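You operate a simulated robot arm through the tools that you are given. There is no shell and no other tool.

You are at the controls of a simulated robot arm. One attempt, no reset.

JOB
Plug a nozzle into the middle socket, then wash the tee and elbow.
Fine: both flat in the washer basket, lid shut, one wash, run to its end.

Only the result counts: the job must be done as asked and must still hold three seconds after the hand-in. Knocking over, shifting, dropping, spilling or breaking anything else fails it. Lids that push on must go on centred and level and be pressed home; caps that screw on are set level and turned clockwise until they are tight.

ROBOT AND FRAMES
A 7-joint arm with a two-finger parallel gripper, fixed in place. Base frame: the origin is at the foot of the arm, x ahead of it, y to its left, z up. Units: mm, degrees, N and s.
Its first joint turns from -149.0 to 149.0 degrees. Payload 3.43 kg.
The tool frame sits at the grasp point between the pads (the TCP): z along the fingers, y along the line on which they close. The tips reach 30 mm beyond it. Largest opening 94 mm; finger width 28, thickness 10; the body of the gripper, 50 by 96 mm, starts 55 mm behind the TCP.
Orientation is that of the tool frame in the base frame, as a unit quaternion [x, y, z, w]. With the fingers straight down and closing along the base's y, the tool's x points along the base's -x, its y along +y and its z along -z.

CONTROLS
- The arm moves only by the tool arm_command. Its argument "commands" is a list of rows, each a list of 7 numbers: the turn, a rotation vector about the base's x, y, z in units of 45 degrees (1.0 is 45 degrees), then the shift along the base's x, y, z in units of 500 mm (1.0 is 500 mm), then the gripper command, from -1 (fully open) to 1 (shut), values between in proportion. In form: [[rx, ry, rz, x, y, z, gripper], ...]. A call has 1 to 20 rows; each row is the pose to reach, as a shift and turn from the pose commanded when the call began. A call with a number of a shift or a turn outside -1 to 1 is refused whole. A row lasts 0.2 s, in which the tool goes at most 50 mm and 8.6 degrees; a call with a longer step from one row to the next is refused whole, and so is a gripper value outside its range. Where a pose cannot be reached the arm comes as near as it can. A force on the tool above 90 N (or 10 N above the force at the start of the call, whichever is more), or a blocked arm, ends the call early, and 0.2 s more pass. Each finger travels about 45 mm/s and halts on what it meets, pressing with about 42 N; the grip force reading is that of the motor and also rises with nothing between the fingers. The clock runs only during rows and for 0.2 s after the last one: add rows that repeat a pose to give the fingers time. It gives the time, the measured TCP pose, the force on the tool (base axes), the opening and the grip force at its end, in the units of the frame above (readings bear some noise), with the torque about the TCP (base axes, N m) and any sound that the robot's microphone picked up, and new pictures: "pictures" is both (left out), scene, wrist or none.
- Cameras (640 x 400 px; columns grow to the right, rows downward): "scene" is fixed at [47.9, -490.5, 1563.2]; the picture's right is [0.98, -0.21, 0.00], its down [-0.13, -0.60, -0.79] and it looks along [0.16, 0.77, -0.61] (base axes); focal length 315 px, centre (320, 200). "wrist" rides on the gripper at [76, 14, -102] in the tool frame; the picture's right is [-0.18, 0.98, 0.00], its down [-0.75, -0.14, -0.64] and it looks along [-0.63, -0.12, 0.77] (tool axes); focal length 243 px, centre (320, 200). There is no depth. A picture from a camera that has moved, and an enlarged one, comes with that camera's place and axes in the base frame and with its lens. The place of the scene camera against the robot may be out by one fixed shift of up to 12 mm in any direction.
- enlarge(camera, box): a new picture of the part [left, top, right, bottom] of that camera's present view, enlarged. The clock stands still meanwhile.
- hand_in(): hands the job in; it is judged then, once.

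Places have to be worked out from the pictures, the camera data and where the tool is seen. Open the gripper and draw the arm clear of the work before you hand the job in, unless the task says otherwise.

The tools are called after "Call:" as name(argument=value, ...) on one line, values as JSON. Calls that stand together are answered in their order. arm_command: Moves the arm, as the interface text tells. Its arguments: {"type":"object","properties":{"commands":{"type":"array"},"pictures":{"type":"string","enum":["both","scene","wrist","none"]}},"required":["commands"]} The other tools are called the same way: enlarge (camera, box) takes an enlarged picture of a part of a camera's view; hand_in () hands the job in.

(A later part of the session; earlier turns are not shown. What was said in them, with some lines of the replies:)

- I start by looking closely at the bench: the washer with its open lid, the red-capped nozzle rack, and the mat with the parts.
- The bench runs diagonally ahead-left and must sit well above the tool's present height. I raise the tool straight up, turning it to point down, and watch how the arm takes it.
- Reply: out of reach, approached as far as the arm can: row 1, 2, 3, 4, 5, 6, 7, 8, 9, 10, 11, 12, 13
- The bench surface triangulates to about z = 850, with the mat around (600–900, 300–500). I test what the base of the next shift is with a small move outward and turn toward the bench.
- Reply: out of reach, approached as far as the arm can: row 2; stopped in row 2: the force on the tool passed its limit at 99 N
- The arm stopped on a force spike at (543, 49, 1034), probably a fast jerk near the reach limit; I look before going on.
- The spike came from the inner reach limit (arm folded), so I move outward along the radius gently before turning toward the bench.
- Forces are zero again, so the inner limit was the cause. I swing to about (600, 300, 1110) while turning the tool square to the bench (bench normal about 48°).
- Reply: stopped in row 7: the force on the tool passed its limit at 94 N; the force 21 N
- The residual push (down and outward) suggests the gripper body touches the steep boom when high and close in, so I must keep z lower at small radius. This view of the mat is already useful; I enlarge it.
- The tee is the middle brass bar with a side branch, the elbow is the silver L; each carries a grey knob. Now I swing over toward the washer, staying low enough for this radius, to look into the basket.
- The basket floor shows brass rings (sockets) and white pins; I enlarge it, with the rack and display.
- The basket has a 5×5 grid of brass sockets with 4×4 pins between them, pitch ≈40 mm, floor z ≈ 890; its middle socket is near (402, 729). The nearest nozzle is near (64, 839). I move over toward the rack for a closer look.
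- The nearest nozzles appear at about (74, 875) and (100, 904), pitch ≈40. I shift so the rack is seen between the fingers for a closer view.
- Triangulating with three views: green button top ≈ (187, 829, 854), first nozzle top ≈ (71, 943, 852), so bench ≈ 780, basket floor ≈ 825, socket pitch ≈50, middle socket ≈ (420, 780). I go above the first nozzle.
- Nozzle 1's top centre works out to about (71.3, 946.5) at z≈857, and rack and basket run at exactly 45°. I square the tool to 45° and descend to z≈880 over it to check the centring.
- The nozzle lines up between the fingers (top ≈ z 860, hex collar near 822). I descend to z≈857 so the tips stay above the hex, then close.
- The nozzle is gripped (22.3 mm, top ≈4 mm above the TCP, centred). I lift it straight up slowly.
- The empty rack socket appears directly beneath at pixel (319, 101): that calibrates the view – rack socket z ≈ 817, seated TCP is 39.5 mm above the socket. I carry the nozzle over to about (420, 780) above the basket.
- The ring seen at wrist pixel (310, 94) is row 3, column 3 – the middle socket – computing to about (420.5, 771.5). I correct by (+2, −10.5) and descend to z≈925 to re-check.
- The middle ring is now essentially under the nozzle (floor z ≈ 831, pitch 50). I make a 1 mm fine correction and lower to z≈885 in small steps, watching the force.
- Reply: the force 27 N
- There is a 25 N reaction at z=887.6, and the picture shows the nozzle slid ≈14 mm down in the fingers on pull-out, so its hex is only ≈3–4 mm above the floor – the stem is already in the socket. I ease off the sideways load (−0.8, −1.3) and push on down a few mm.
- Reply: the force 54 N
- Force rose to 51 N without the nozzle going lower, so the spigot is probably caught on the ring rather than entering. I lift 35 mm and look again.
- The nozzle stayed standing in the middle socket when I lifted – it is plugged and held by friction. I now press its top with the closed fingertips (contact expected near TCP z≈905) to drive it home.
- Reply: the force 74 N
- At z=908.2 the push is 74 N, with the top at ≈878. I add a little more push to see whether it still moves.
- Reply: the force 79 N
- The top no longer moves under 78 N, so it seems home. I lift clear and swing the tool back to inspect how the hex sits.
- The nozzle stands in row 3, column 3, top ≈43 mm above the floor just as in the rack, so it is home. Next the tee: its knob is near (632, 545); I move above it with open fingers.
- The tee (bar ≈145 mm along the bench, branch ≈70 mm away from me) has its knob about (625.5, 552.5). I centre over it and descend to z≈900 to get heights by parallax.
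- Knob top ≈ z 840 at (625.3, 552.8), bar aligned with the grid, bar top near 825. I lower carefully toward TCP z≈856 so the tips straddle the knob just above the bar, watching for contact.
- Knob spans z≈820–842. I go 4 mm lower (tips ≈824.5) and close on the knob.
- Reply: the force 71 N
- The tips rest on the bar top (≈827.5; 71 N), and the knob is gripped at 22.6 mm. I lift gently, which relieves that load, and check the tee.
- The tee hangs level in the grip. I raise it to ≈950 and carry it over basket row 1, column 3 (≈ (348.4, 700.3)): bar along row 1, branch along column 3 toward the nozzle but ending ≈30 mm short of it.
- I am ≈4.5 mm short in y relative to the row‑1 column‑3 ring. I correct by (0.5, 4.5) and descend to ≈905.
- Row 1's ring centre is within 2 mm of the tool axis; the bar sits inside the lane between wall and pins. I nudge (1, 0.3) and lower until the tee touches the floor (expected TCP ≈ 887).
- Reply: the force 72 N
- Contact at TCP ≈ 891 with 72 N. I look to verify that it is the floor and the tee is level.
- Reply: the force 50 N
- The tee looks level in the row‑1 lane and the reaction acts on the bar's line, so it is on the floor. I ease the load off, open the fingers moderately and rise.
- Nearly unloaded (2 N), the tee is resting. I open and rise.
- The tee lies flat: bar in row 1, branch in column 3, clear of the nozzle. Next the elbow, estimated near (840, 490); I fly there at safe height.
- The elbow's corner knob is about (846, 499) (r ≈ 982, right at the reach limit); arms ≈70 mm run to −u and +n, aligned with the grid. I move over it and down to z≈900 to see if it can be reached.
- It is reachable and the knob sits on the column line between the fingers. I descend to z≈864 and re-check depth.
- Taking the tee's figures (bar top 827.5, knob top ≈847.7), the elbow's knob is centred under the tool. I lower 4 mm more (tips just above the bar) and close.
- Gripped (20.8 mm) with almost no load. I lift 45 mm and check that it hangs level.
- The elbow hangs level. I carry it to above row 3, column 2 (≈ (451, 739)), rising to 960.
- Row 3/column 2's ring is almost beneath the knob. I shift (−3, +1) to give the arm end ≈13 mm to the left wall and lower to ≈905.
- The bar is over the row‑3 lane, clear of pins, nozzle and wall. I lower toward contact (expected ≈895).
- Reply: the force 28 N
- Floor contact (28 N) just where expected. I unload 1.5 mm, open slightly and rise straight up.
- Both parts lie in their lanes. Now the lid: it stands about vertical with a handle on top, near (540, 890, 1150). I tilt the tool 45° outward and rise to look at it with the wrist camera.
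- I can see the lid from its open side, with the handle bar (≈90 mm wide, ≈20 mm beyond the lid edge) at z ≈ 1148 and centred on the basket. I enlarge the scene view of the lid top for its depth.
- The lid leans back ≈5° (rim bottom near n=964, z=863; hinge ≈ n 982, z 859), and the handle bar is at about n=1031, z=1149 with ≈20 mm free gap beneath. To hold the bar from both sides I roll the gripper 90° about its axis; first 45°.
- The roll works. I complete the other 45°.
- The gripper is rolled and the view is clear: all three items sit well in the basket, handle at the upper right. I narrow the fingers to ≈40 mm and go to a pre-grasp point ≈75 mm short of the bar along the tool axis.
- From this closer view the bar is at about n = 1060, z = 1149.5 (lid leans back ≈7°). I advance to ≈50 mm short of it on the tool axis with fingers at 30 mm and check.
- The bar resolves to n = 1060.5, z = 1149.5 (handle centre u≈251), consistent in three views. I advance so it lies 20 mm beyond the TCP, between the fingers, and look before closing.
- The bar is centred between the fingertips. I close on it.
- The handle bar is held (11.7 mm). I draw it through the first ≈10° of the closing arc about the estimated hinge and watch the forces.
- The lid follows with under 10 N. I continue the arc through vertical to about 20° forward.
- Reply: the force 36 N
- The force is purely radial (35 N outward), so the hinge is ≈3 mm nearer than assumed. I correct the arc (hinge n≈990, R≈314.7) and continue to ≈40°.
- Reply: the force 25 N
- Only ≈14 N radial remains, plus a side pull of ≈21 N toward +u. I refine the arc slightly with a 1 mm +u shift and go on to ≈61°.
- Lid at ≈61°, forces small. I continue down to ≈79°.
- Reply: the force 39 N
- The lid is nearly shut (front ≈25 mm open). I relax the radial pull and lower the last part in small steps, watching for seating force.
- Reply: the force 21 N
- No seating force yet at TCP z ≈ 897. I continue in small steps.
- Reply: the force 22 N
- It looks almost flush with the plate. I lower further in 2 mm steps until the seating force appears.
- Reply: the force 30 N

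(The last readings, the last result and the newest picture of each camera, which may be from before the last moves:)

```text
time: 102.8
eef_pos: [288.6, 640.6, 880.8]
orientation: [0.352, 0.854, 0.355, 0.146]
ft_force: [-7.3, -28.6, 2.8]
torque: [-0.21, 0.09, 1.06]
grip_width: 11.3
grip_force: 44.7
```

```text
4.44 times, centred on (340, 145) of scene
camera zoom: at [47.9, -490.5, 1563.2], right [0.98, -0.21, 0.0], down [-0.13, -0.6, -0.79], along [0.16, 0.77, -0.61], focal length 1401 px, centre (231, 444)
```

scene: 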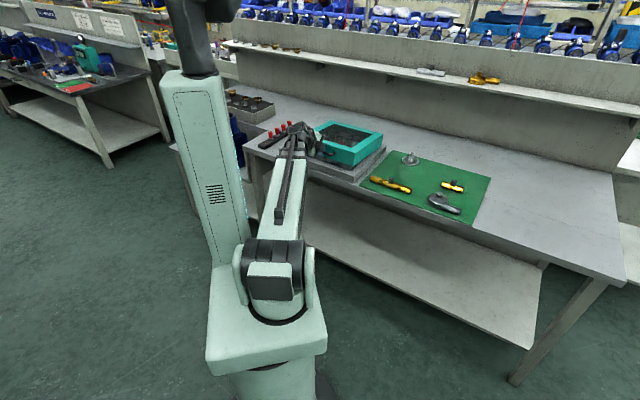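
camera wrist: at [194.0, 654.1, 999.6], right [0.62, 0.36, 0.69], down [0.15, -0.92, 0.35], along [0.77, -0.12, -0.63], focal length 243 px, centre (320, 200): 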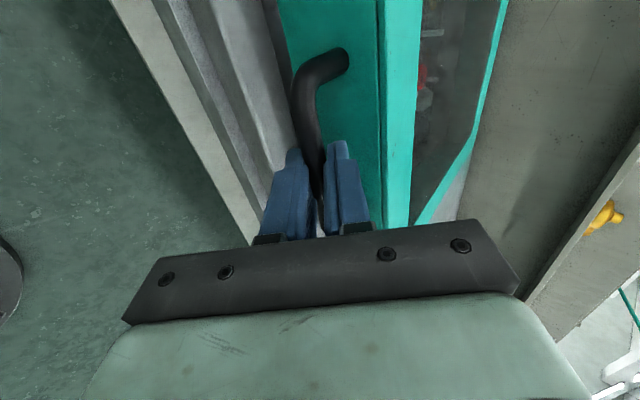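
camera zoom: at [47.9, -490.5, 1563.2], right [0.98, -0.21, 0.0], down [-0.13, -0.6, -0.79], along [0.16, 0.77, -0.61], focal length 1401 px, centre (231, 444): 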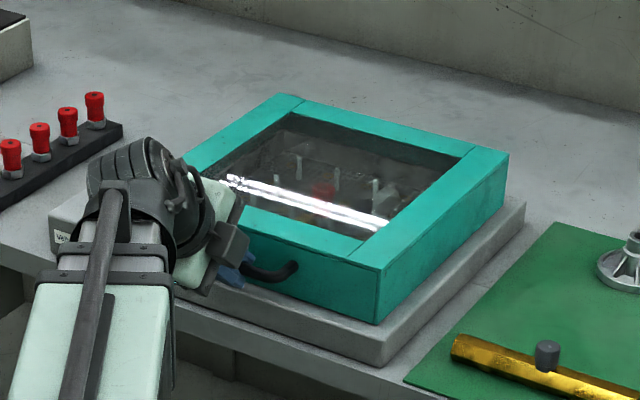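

Call:
arm_command(commands=[[0, 0, 0, -0.001, -0.001, -0.004, 1], [0, 0, 0, -0.001, -0.001, -0.008, 1], [0, 0, 0, -0.001, -0.001, -0.012, 1], [0, 0, 0, -0.001, -0.001, -0.012, 1]], pictures="wrist")

Call:
enlarge(camera="scene", box=[280, 100, 400, 190])

```text
time: 103.8
eef_pos: [288.9, 643.7, 876.2]
orientation: [0.348, 0.853, 0.361, 0.146]
ft_force: [3.5, -9.3, 56.6]
torque: [-0.05, -0.42, 0.88]
grip_width: 11.8
grip_force: 45.4
camera wrist: at [189.6, 651.5, 959.9], right [0.61, 0.36, 0.7], down [0.15, -0.93, 0.35], along [0.78, -0.11, -0.62], focal length 243 px, centre (320, 200)
```

wrist: 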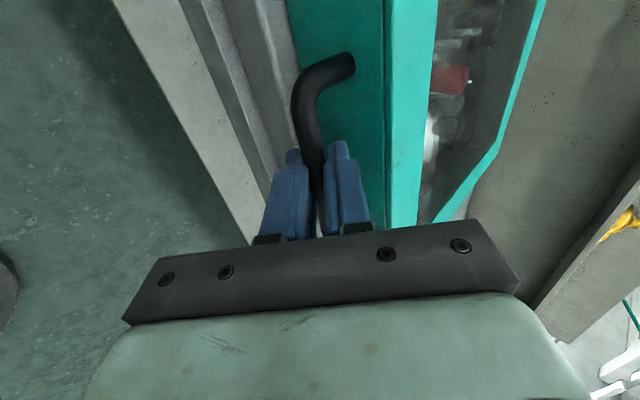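

```text
4.44 times, centred on (340, 145) of scene
camera zoom: at [47.9, -490.5, 1563.2], right [0.98, -0.21, 0.0], down [-0.13, -0.6, -0.79], along [0.16, 0.77, -0.61], focal length 1401 px, centre (231, 444)
```

zoom: 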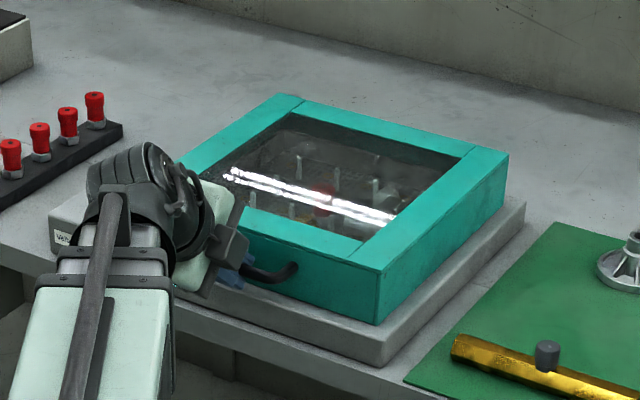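

The lid meets its seat (57 N up) with the bar at z ≈ 862. I unload, open to 34 mm, and withdraw along the tool axis.

Call:
arm_command(commands=[[0, 0, 0, 0, 0, 0.004, 1], [0, 0, 0, 0, 0, 0.005, 1], [0, 0, 0, 0, 0, 0.005, 0.5], [0, 0, 0, 0, 0, 0.005, 0.4], [0, 0, 0, 0, 0, 0.005, 0.4], [0, 0, 0, -0.01, -0.01, 0.019, 0.4], [0, 0, 0, -0.025, -0.025, 0.04, 0.4], [0, 0, 0, -0.04, -0.04, 0.06, 0.4], [0, 0, 0, -0.05, -0.05, 0.08, 0.4], [0, 0, 0, -0.05, -0.05, 0.08, 0.4]], pictures="both")

Call:
enlarge(camera="scene", box=[260, 100, 400, 190])

```text
time: 106.0
eef_pos: [262.7, 615.8, 915.0]
orientation: [0.352, 0.854, 0.354, 0.146]
ft_force: [-0.7, -0.3, 0.5]
torque: [0.02, -0.01, -0.02]
grip_width: 28.3
grip_force: 0.0
camera wrist: at [165.2, 625.4, 997.9], right [0.62, 0.36, 0.7], down [0.15, -0.92, 0.35], along [0.77, -0.12, -0.62], focal length 243 px, centre (320, 200)
```

scene: 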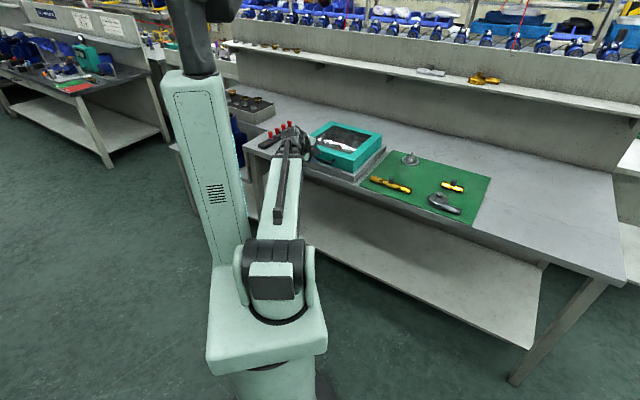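
wrist: 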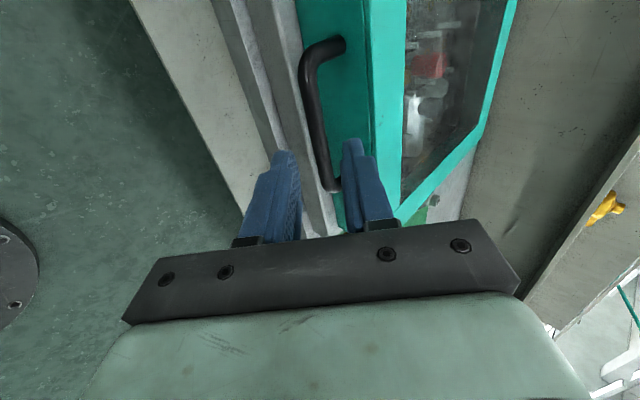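

```text
4.44 times, centred on (330, 145) of scene
camera zoom: at [47.9, -490.5, 1563.2], right [0.98, -0.21, 0.0], down [-0.13, -0.6, -0.79], along [0.16, 0.77, -0.61], focal length 1401 px, centre (276, 444)
```

zoom: 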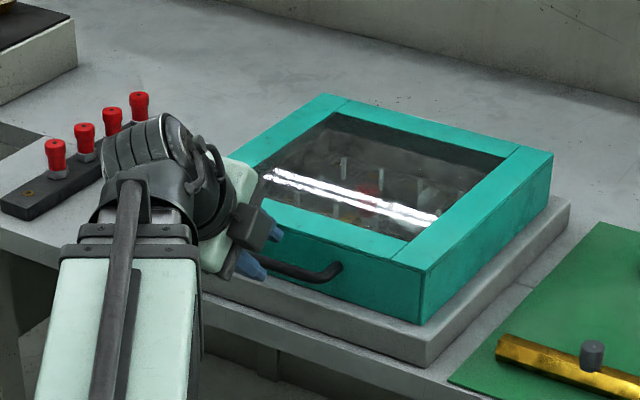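

The lid is shut level and the handle is free. I rise and roll the gripper back (first 45°).

Call:
arm_command(commands=[[0, 0, 0, -0.02, -0.02, 0.05, 0.4], [0, 0, 0, -0.02, -0.02, 0.1, 0.4], [0, 0, 0, -0.02, -0.02, 0.16, 0.4], [-0.083, -0.084, 0.117, -0.02, -0.02, 0.2, 0.4], [-0.166, -0.168, 0.235, -0.02, -0.02, 0.22, 0.6], [-0.249, -0.252, 0.352, -0.02, -0.02, 0.22, 1], [-0.332, -0.336, 0.469, -0.02, -0.02, 0.22, 1], [-0.415, -0.42, 0.586, -0.02, -0.02, 0.22, 1], [-0.498, -0.504, 0.704, -0.02, -0.02, 0.22, 1], [-0.498, -0.504, 0.704, -0.02, -0.02, 0.22, 1]], pictures="none")

Call:
arm_command(commands=[[-0.083, -0.084, 0.117, 0, 0, 0, 1], [-0.166, -0.168, 0.235, 0, 0, 0, 1], [-0.249, -0.252, 0.352, 0, 0, 0, 1], [-0.332, -0.336, 0.469, 0, 0, 0, 1], [-0.415, -0.42, 0.586, 0, 0, 0, 1], [-0.498, -0.504, 0.704, 0, 0, 0, 1], [-0.498, -0.504, 0.704, 0, 0, 0, 1]], pictures="wrist")

```text
time: 108.2
eef_pos: [252.3, 607.1, 1024.1]
orientation: [-0.002, 0.923, 0.272, 0.271]
ft_force: [-0.4, -0.1, 0.4]
torque: [-0.02, 0.02, 0.01]
grip_width: 0.2
grip_force: 33.5
```

```text
time: 109.8
eef_pos: [253.6, 607.5, 1024.0]
orientation: [-0.356, 0.852, 0.148, 0.354]
ft_force: [0.1, -0.4, 0.4]
torque: [0.0, 0.01, 0.02]
grip_width: 0.3
grip_force: 33.0
camera wrist: at [154.0, 527.8, 1043.2], right [-0.61, 0.78, 0.13], down [0.15, -0.05, 0.99], along [0.78, 0.62, -0.09], focal length 243 px, centre (320, 200)
```

wrist: 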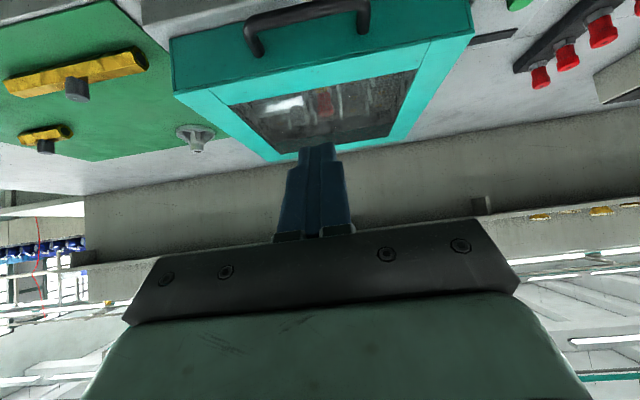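

I untilt to straight down while moving above the green button (≈ (187, 829)).

Call:
arm_command(commands=[[-0.1, 0.1, 0, -0.012, 0.03, 0, 1], [-0.2, 0.2, 0, -0.025, 0.07, 0, 1], [-0.3, 0.3, 0, -0.038, 0.11, 0, 1], [-0.4, 0.4, 0, -0.05, 0.15, 0, 1], [-0.5, 0.5, 0, -0.063, 0.19, 0, 1], [-0.6, 0.6, 0, -0.076, 0.23, 0, 1], [-0.707, 0.707, 0, -0.09, 0.27, -0.01, 1], [-0.707, 0.707, 0, -0.1, 0.32, -0.03, 1], [-0.707, 0.707, 0, -0.115, 0.37, -0.06, 1], [-0.707, 0.707, 0, -0.125, 0.41, -0.09, 1], [-0.707, 0.707, 0, -0.133, 0.443, -0.12, 1], [-0.707, 0.707, 0, -0.133, 0.443, -0.12, 1]], pictures="both")

Call:
enlarge(camera="wrist", box=[220, 40, 420, 240])

```text
time: 112.4
eef_pos: [187.9, 828.6, 963.7]
orientation: [-0.383, 0.924, 0.002, 0.001]
ft_force: [-1.1, 0.7, -0.1]
torque: [0.04, -0.03, -0.02]
grip_width: 0.0
grip_force: 33.2
camera wrist: at [123.9, 784.4, 1066.9], right [-0.57, 0.82, 0.0], down [0.63, 0.43, 0.64], along [0.53, 0.37, -0.76], focal length 243 px, centre (320, 200)
```

scene: 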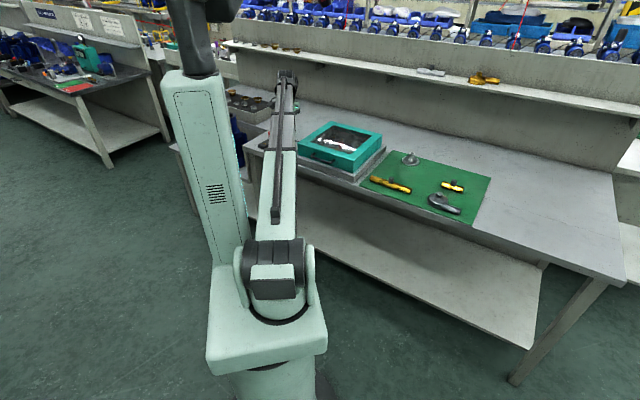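
wrist: 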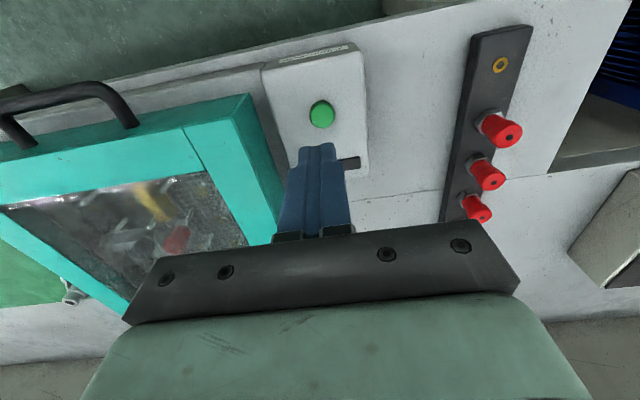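

```text
2.00 times, centred on (320, 140) of wrist
camera zoom: at [123.9, 784.4, 1066.9], right [-0.57, 0.82, 0.0], down [0.63, 0.43, 0.64], along [0.53, 0.37, -0.76], focal length 485 px, centre (320, 320)
```

zoom: 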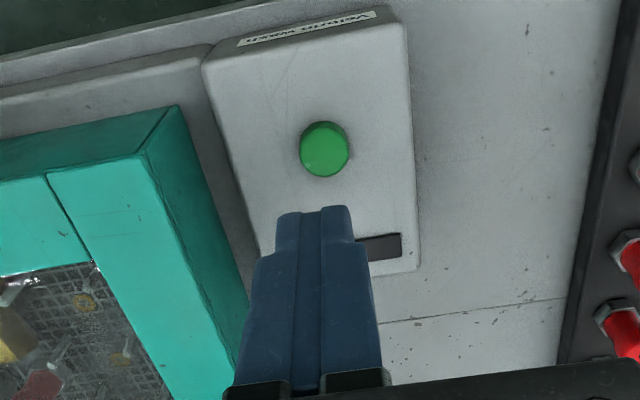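

The button (Ø≈21) lies under the closed fingertips. I centre (+0.3, +2) and descend to just above it.

Call:
arm_command(commands=[[0, 0, 0, 0.0006, 0.004, -0.04, 1], [0, 0, 0, 0.0006, 0.004, -0.08, 1], [0, 0, 0, 0.0006, 0.004, -0.12, 1], [0, 0, 0, 0.0006, 0.004, -0.138, 1], [0, 0, 0, 0.0006, 0.004, -0.138, 1]], pictures="wrist")

Call:
enlarge(camera="wrist", box=[220, 60, 420, 240])

```text
time: 113.6
eef_pos: [187.6, 831.1, 894.9]
orientation: [-0.384, 0.923, 0.003, 0.001]
ft_force: [-0.3, 0.8, -0.1]
torque: [-0.01, -0.01, 0.03]
grip_width: 0.0
grip_force: 33.1
camera wrist: at [123.5, 787.2, 997.8], right [-0.57, 0.82, 0.0], down [0.63, 0.43, 0.64], along [0.53, 0.37, -0.77], focal length 243 px, centre (320, 200)
```

wrist: 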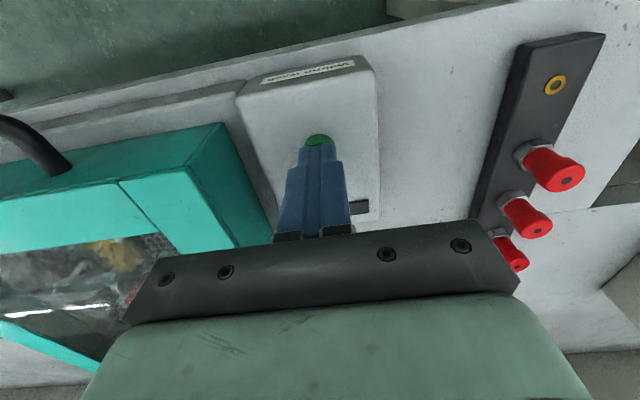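

```text
2.22 times, centred on (320, 150) of wrist
camera zoom: at [123.5, 787.2, 997.8], right [-0.57, 0.82, 0.0], down [0.63, 0.43, 0.64], along [0.53, 0.37, -0.77], focal length 539 px, centre (320, 311)
```

zoom: 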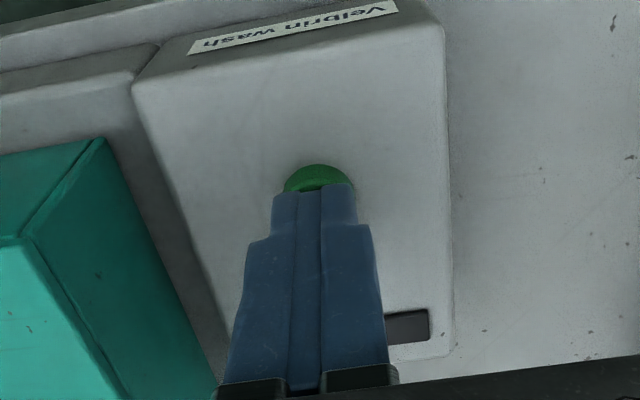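

Fingertips are over the button. I press down in small steps and listen.

Call:
arm_command(commands=[[0, 0, 0, 0, 0, -0.008, 1], [0, 0, 0, 0, 0, -0.012, 1], [0, 0, 0, 0, 0, -0.016, 1], [0, 0, 0, 0, 0, -0.018, 1]], pictures="none")

```text
time: 114.6
eef_pos: [188.0, 830.7, 886.3]
orientation: [-0.384, 0.923, 0.001, 0.001]
ft_force: [0.0, 0.1, 1.1]
torque: [0.04, -0.02, 0.01]
grip_width: 0.2
grip_force: 33.3
heard: click
```

A click was heard at light force. I lift off and look at the display for the wash running.

Call:
arm_command(commands=[[0, 0, 0, 0, 0, 0.02, 1], [0, 0, 0, 0, 0, 0.06, 1], [0, 0, 0, 0, 0, 0.1, 1], [0, 0, 0, 0, 0, 0.14, 1], [0, 0, 0, 0, 0, 0.15, 1]], pictures="wrist")

Call:
enlarge(camera="wrist", box=[240, 60, 440, 220])

Call:
enlarge(camera="scene", box=[270, 120, 400, 190])

```text
time: 115.8
eef_pos: [185.9, 830.7, 962.0]
orientation: [-0.384, 0.924, 0.002, 0.001]
ft_force: [-1.4, -0.6, 0.1]
torque: [-0.02, -0.01, -0.03]
grip_width: 0.0
grip_force: 32.6
camera wrist: at [122.6, 785.8, 1064.2], right [-0.57, 0.82, 0.0], down [0.63, 0.43, 0.64], along [0.53, 0.37, -0.77], focal length 243 px, centre (320, 200)
```

wrist: 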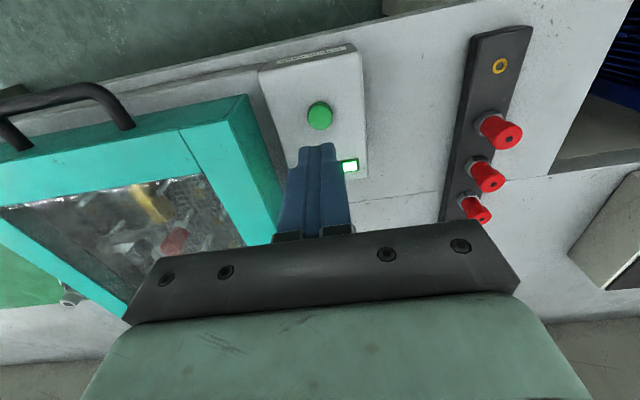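

```text
2.50 times, centred on (340, 140) of wrist
camera zoom: at [122.6, 785.8, 1064.2], right [-0.57, 0.82, 0.0], down [0.63, 0.43, 0.64], along [0.53, 0.37, -0.77], focal length 606 px, centre (270, 350)
```

zoom: 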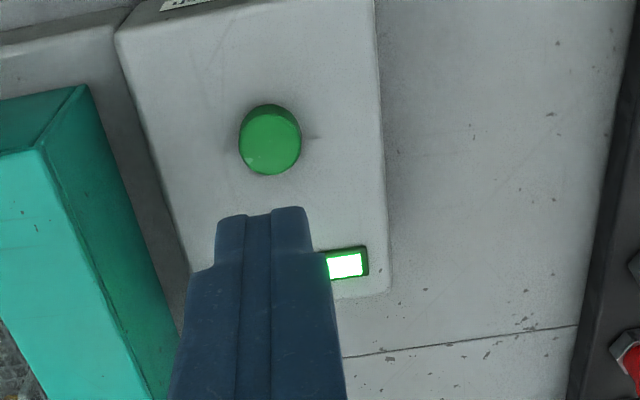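

```text
4.92 times, centred on (335, 155) of scene
camera zoom: at [47.9, -490.5, 1563.2], right [0.98, -0.21, 0.0], down [-0.13, -0.6, -0.79], along [0.16, 0.77, -0.61], focal length 1551 px, centre (246, 422)
```

zoom: 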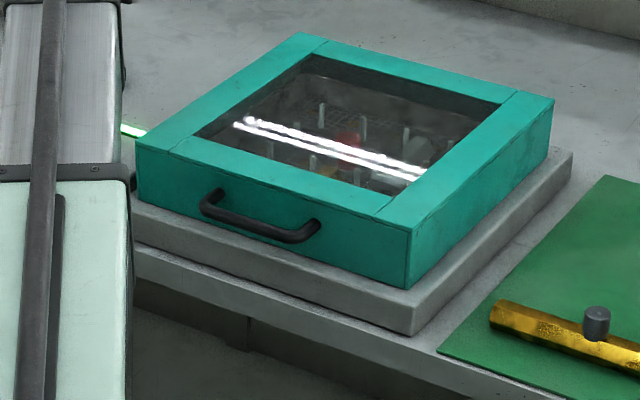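

The display lit up with a green progress bar: the wash runs. I draw the arm back clear with the gripper open and wait, watching the display.

Call:
arm_command(commands=[[0, 0, 0, -0.04, -0.04, 0.02, 0], [0, 0, 0, -0.08, -0.08, 0.04, -1], [0, 0, 0, -0.12, -0.12, 0.05, -1], [0, 0, 0, -0.15, -0.15, 0.05, -1], [0, 0, 0, -0.15, -0.15, 0.05, -1], [0, 0, 0, -0.15, -0.15, 0.05, -1], [0, 0, 0, -0.15, -0.15, 0.05, -1], [0, 0, 0, -0.15, -0.15, 0.05, -1], [0, 0, 0, -0.15, -0.15, 0.05, -1], [0, 0, 0, -0.15, -0.15, 0.05, -1], [0, 0, 0, -0.15, -0.15, 0.05, -1], [0, 0, 0, -0.15, -0.15, 0.05, -1], [0, 0, 0, -0.15, -0.15, 0.05, -1], [0, 0, 0, -0.15, -0.15, 0.05, -1], [0, 0, 0, -0.15, -0.15, 0.05, -1], [0, 0, 0, -0.15, -0.15, 0.05, -1], [0, 0, 0, -0.15, -0.15, 0.05, -1], [0, 0, 0, -0.15, -0.15, 0.05, -1], [0, 0, 0, -0.15, -0.15, 0.05, -1], [0, 0, 0, -0.15, -0.15, 0.05, -1]], pictures="wrist")

Call:
enlarge(camera="wrist", box=[240, 60, 440, 240])

```text
time: 120.0
eef_pos: [112.7, 754.3, 987.3]
orientation: [-0.383, 0.924, 0.003, 0.001]
ft_force: [-0.2, -0.9, -0.3]
torque: [0.02, 0.0, 0.01]
grip_width: 94.1
grip_force: 0.0
camera wrist: at [48.7, 710.6, 1090.3], right [-0.57, 0.82, 0.0], down [0.63, 0.43, 0.64], along [0.53, 0.37, -0.76], focal length 243 px, centre (320, 200)
```

wrist: 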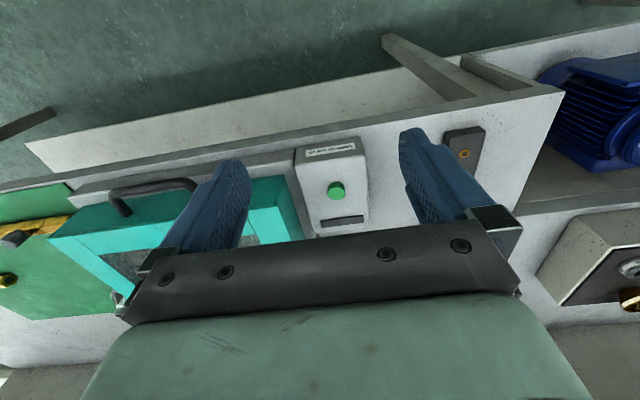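

```text
2.22 times, centred on (340, 150) of wrist
camera zoom: at [48.7, 710.6, 1090.3], right [-0.57, 0.82, 0.0], down [0.63, 0.43, 0.64], along [0.53, 0.37, -0.76], focal length 539 px, centre (276, 311)
```

zoom: 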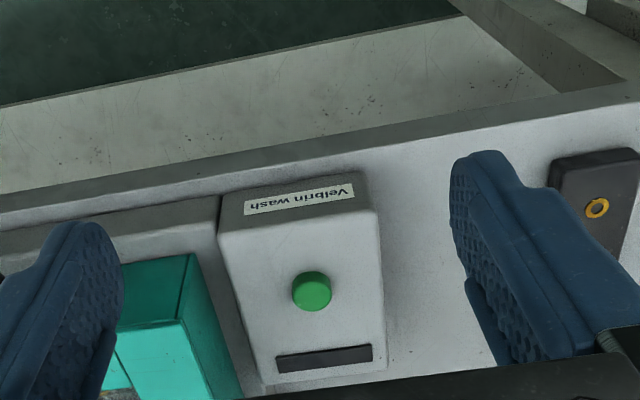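

The display is dark now. I wait a little and look again to see whether it blinks or the cycle ended.

Call:
arm_command(commands=[[0, 0, 0, 0, 0, 0, -1], [0, 0, 0, 0, 0, 0, -1]], pictures="none")

Call:
enlarge(camera="wrist", box=[240, 60, 440, 240])

Call:
enlarge(camera="scene", box=[270, 110, 400, 190])

```text
time: 120.6
eef_pos: [113.8, 754.8, 986.1]
orientation: [-0.384, 0.923, 0.002, 0.001]
ft_force: [0.2, -0.3, -0.1]
torque: [0.01, 0.01, 0.01]
grip_width: 93.9
grip_force: 0.1
```

```text
2.22 times, centred on (340, 150) of wrist
camera zoom: at [48.7, 710.5, 1090.3], right [-0.57, 0.82, 0.0], down [0.63, 0.43, 0.64], along [0.53, 0.37, -0.76], focal length 539 px, centre (276, 311)
```

zoom: 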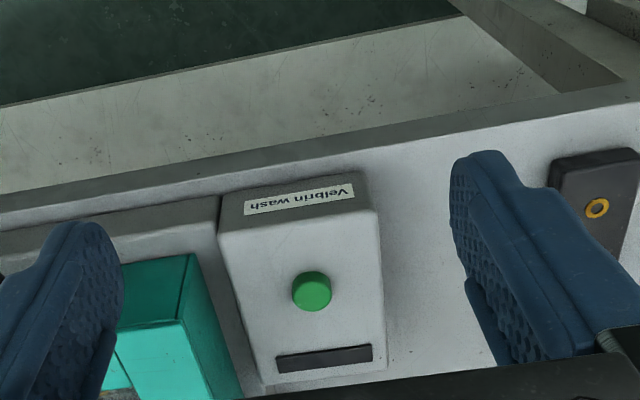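

```text
4.92 times, centred on (335, 150) of scene
camera zoom: at [47.9, -490.5, 1563.2], right [0.98, -0.21, 0.0], down [-0.13, -0.6, -0.79], along [0.16, 0.77, -0.61], focal length 1551 px, centre (246, 446)
```

zoom: 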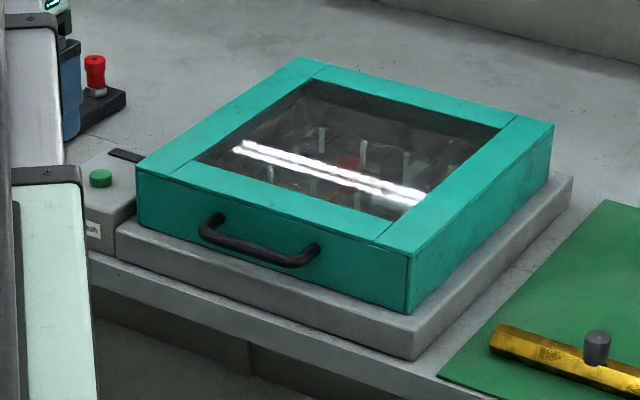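

The bar has gone out, which fits a short cycle that has ended. I wait some more seconds to be sure no further phase or sound follows.

Call:
arm_command(commands=[[0, 0, 0, 0, 0, 0, -1], [0, 0, 0, 0, 0, 0, -1], [0, 0, 0, 0, 0, 0, -1], [0, 0, 0, 0, 0, 0, -1], [0, 0, 0, 0, 0, 0, -1], [0, 0, 0, 0, 0, 0, -1], [0, 0, 0, 0, 0, 0, -1], [0, 0, 0, 0, 0, 0, -1], [0, 0, 0, 0, 0, 0, -1], [0, 0, 0, 0, 0, 0, -1], [0, 0, 0, 0, 0, 0, -1], [0, 0, 0, 0, 0, 0, -1], [0, 0, 0, 0, 0, 0, -1], [0, 0, 0, 0, 0, 0, -1], [0, 0, 0, 0, 0, 0, -1], [0, 0, 0, 0, 0, 0, -1], [0, 0, 0, 0, 0, 0, -1], [0, 0, 0, 0, 0, 0, -1], [0, 0, 0, 0, 0, 0, -1], [0, 0, 0, 0, 0, 0, -1]], pictures="wrist")

Call:
arm_command(commands=[[0, 0, 0, 0, 0, 0, -1], [0, 0, 0, 0, 0, 0, -1], [0, 0, 0, 0, 0, 0, -1], [0, 0, 0, 0, 0, 0, -1], [0, 0, 0, 0, 0, 0, -1], [0, 0, 0, 0, 0, 0, -1], [0, 0, 0, 0, 0, 0, -1], [0, 0, 0, 0, 0, 0, -1], [0, 0, 0, 0, 0, 0, -1], [0, 0, 0, 0, 0, 0, -1], [0, 0, 0, 0, 0, 0, -1], [0, 0, 0, 0, 0, 0, -1], [0, 0, 0, 0, 0, 0, -1], [0, 0, 0, 0, 0, 0, -1], [0, 0, 0, 0, 0, 0, -1], [0, 0, 0, 0, 0, 0, -1], [0, 0, 0, 0, 0, 0, -1], [0, 0, 0, 0, 0, 0, -1], [0, 0, 0, 0, 0, 0, -1], [0, 0, 0, 0, 0, 0, -1]], pictures="both")

```text
time: 124.8
eef_pos: [113.4, 756.0, 986.9]
orientation: [-0.383, 0.924, 0.003, 0.002]
ft_force: [0.4, -0.1, 0.2]
torque: [-0.01, 0.02, 0.04]
grip_width: 93.9
grip_force: 0.2
camera wrist: at [48.7, 710.6, 1090.3], right [-0.57, 0.82, 0.0], down [0.63, 0.43, 0.64], along [0.53, 0.37, -0.76], focal length 243 px, centre (320, 200)
```

wrist: 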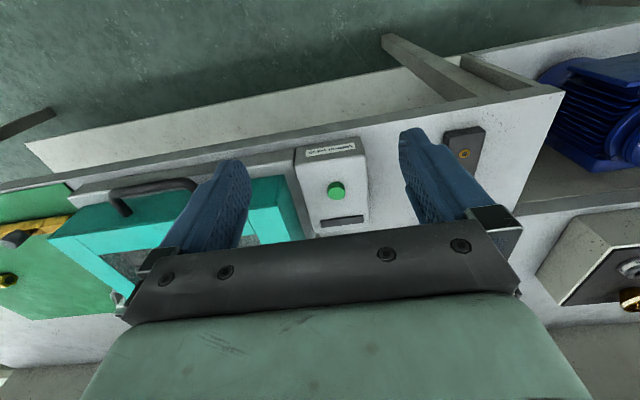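

```text
time: 129.0
eef_pos: [112.5, 755.3, 988.6]
orientation: [-0.383, 0.924, 0.003, 0.001]
ft_force: [-0.2, 0.1, 0.0]
torque: [0.01, 0.01, 0.0]
grip_width: 93.9
grip_force: 0.0
camera wrist: at [48.7, 710.5, 1090.3], right [-0.57, 0.82, 0.0], down [0.63, 0.43, 0.64], along [0.53, 0.37, -0.76], focal length 243 px, centre (320, 200)
```

scene: 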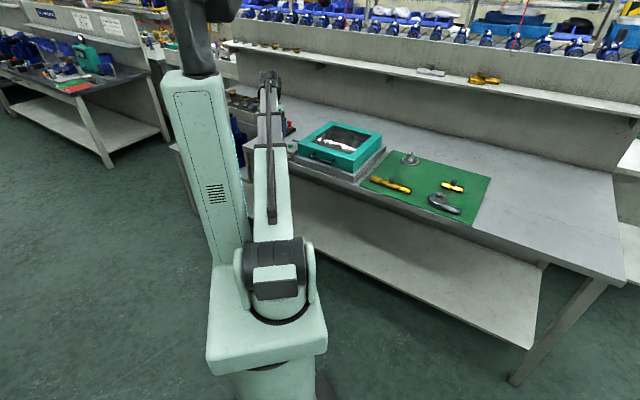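
wrist: 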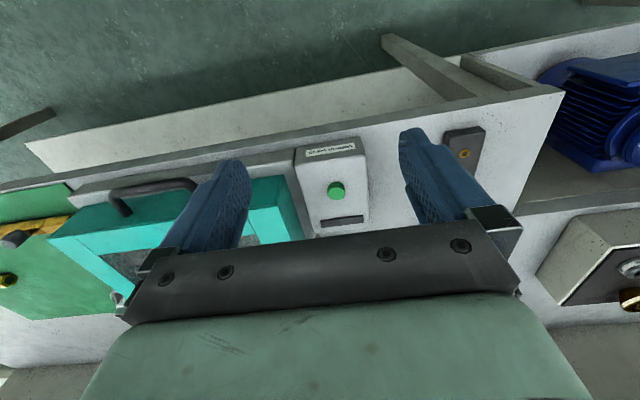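

Nothing further changes: lamp dark, no sound. For a last check I move over the lid to look through its window at the contents.

Call:
arm_command(commands=[[0, 0, 0, 0.04, -0.01, 0.02, -1], [0, 0, 0, 0.08, -0.02, 0.04, -1], [0, 0, 0, 0.12, -0.03, 0.06, -1], [0, 0, 0, 0.16, -0.05, 0.08, -1], [0, 0, 0, 0.2, -0.07, 0.1, -1], [0, 0, 0, 0.24, -0.09, 0.12, -1], [0, 0, 0, 0.28, -0.11, 0.14, -1], [0, 0, 0, 0.32, -0.13, 0.14, -1], [0, 0, 0, 0.36, -0.15, 0.14, -1], [0, 0, 0, 0.4, -0.16, 0.14, -1], [0, 0, 0, 0.44, -0.17, 0.14, -1], [0, 0, 0, 0.44, -0.17, 0.14, -1]], pictures="wrist")

Call:
enlarge(camera="wrist", box=[220, 40, 480, 240])

Call:
enlarge(camera="scene", box=[270, 110, 400, 190])

```text
time: 131.6
eef_pos: [331.0, 670.6, 1055.0]
orientation: [-0.384, 0.923, 0.002, 0.001]
ft_force: [0.2, -0.3, 0.3]
torque: [0.04, 0.04, -0.01]
grip_width: 94.0
grip_force: 0.1
camera wrist: at [267.4, 627.0, 1158.1], right [-0.57, 0.82, 0.0], down [0.63, 0.43, 0.64], along [0.53, 0.37, -0.77], focal length 243 px, centre (320, 200)
```

wrist: 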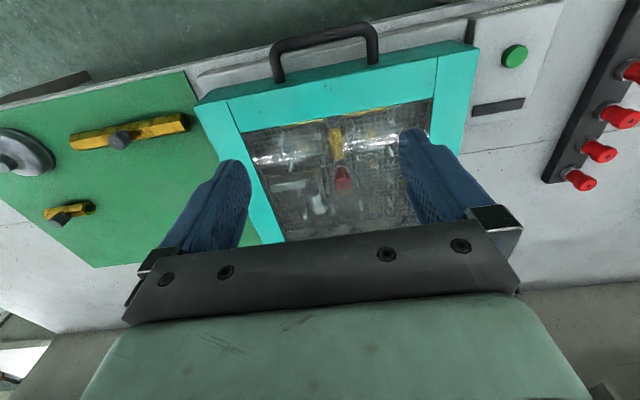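

```text
2.00 times, centred on (350, 140) of wrist
camera zoom: at [267.4, 627.0, 1158.1], right [-0.57, 0.82, 0.0], down [0.63, 0.43, 0.64], along [0.53, 0.37, -0.77], focal length 485 px, centre (260, 320)
```

zoom: 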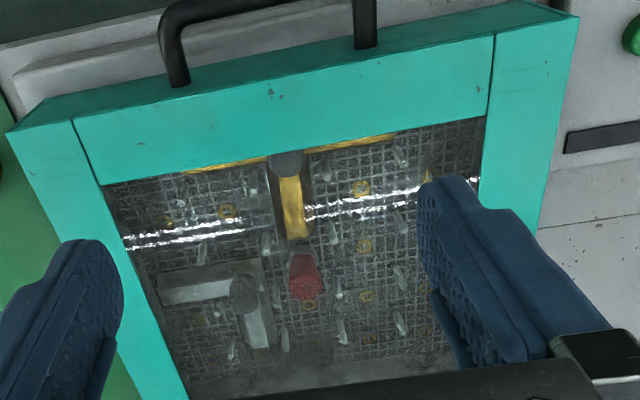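

```text
4.92 times, centred on (335, 150) of scene
camera zoom: at [47.9, -490.5, 1563.2], right [0.98, -0.21, 0.0], down [-0.13, -0.6, -0.79], along [0.16, 0.77, -0.61], focal length 1551 px, centre (246, 446)
```

zoom: 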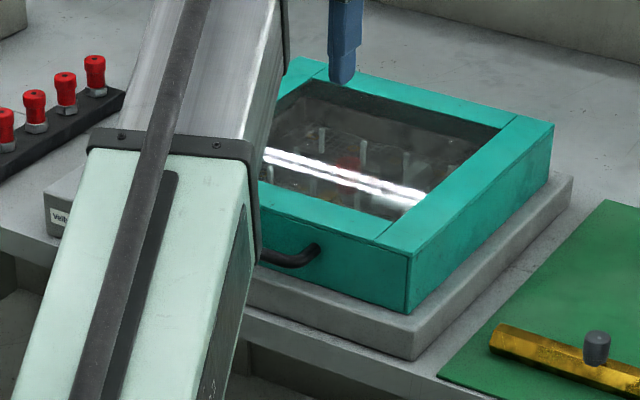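

Through the window: nozzle upright in the middle, tee and elbow flat, lid shut, and the lamp is off after its cycle. I draw the arm back clear of the work before handing in.

Call:
arm_command(commands=[[0, 0, 0, -0.02, -0.03, 0, -1], [0, 0, 0, -0.04, -0.06, -0.01, -1], [0, 0, 0, -0.05, -0.09, -0.03, -1], [0, 0, 0, -0.06, -0.11, -0.05, -1], [0, 0, 0, -0.06, -0.11, -0.05, -1], [0, 0, 0, -0.06, -0.11, -0.05, -1]], pictures="both")

```text
time: 133.0
eef_pos: [301.7, 615.6, 1030.9]
orientation: [-0.384, 0.923, 0.002, 0.001]
ft_force: [0.1, 0.2, 0.6]
torque: [-0.02, 0.0, 0.0]
grip_width: 94.2
grip_force: 0.0
camera wrist: at [238.2, 571.1, 1134.1], right [-0.57, 0.82, 0.0], down [0.63, 0.43, 0.64], along [0.53, 0.37, -0.77], focal length 243 px, centre (320, 200)
```

scene: 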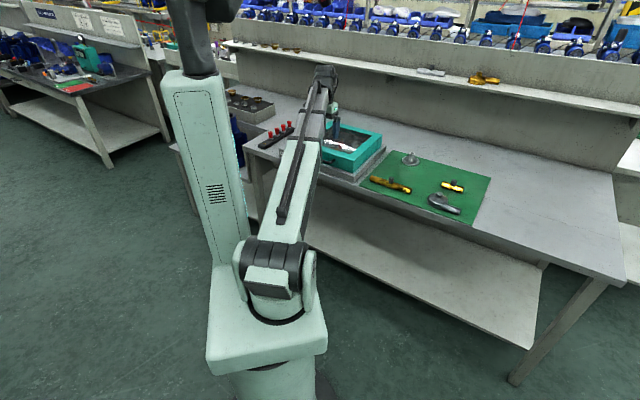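
wrist: 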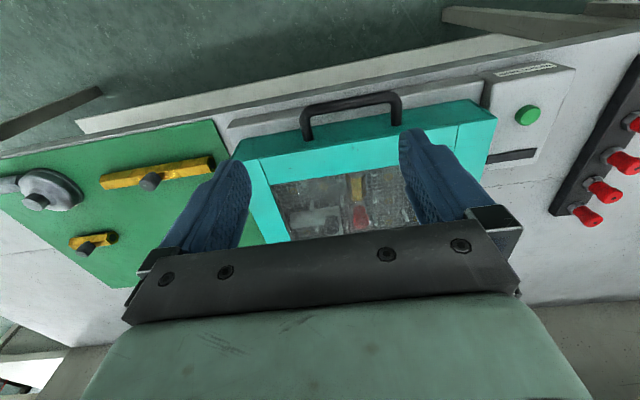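

The arm is clear with the gripper open, the lid is shut, and the other parts look undisturbed. I hand the job in.

Call:
hand_in()

```text
The job is handed in.
```

The nozzle is plugged into the middle socket, and the tee and elbow lie flat in the washer basket with the lid shut. I started one wash and handed the job in after it appeared to finish.

- **Nozzle:** it sits in row 3, column 3 of the basket's 5×5 sockets. I pressed it with about 78 N until it stopped moving. Its top stands about as far above the floor as it did in the rack.
- **Tee and elbow:** both were placed on the basket floor between the pins, and looked flat through the lid window afterwards.
- **Lid:** I lowered it by the handle until it seated, and it looks level against the plate.
- **Wash:** I pressed the green button once. It clicked, and the display showed a green bar about a second later. The bar was off when I next looked, about 5 seconds after the press, and stayed off for the roughly 9 seconds I then watched. There was no end-of-cycle sound, so the dark display is my only sign that the wash ran to its end.

I moved the arm clear with the gripper open before handing in. The other parts on the bench look undisturbed.
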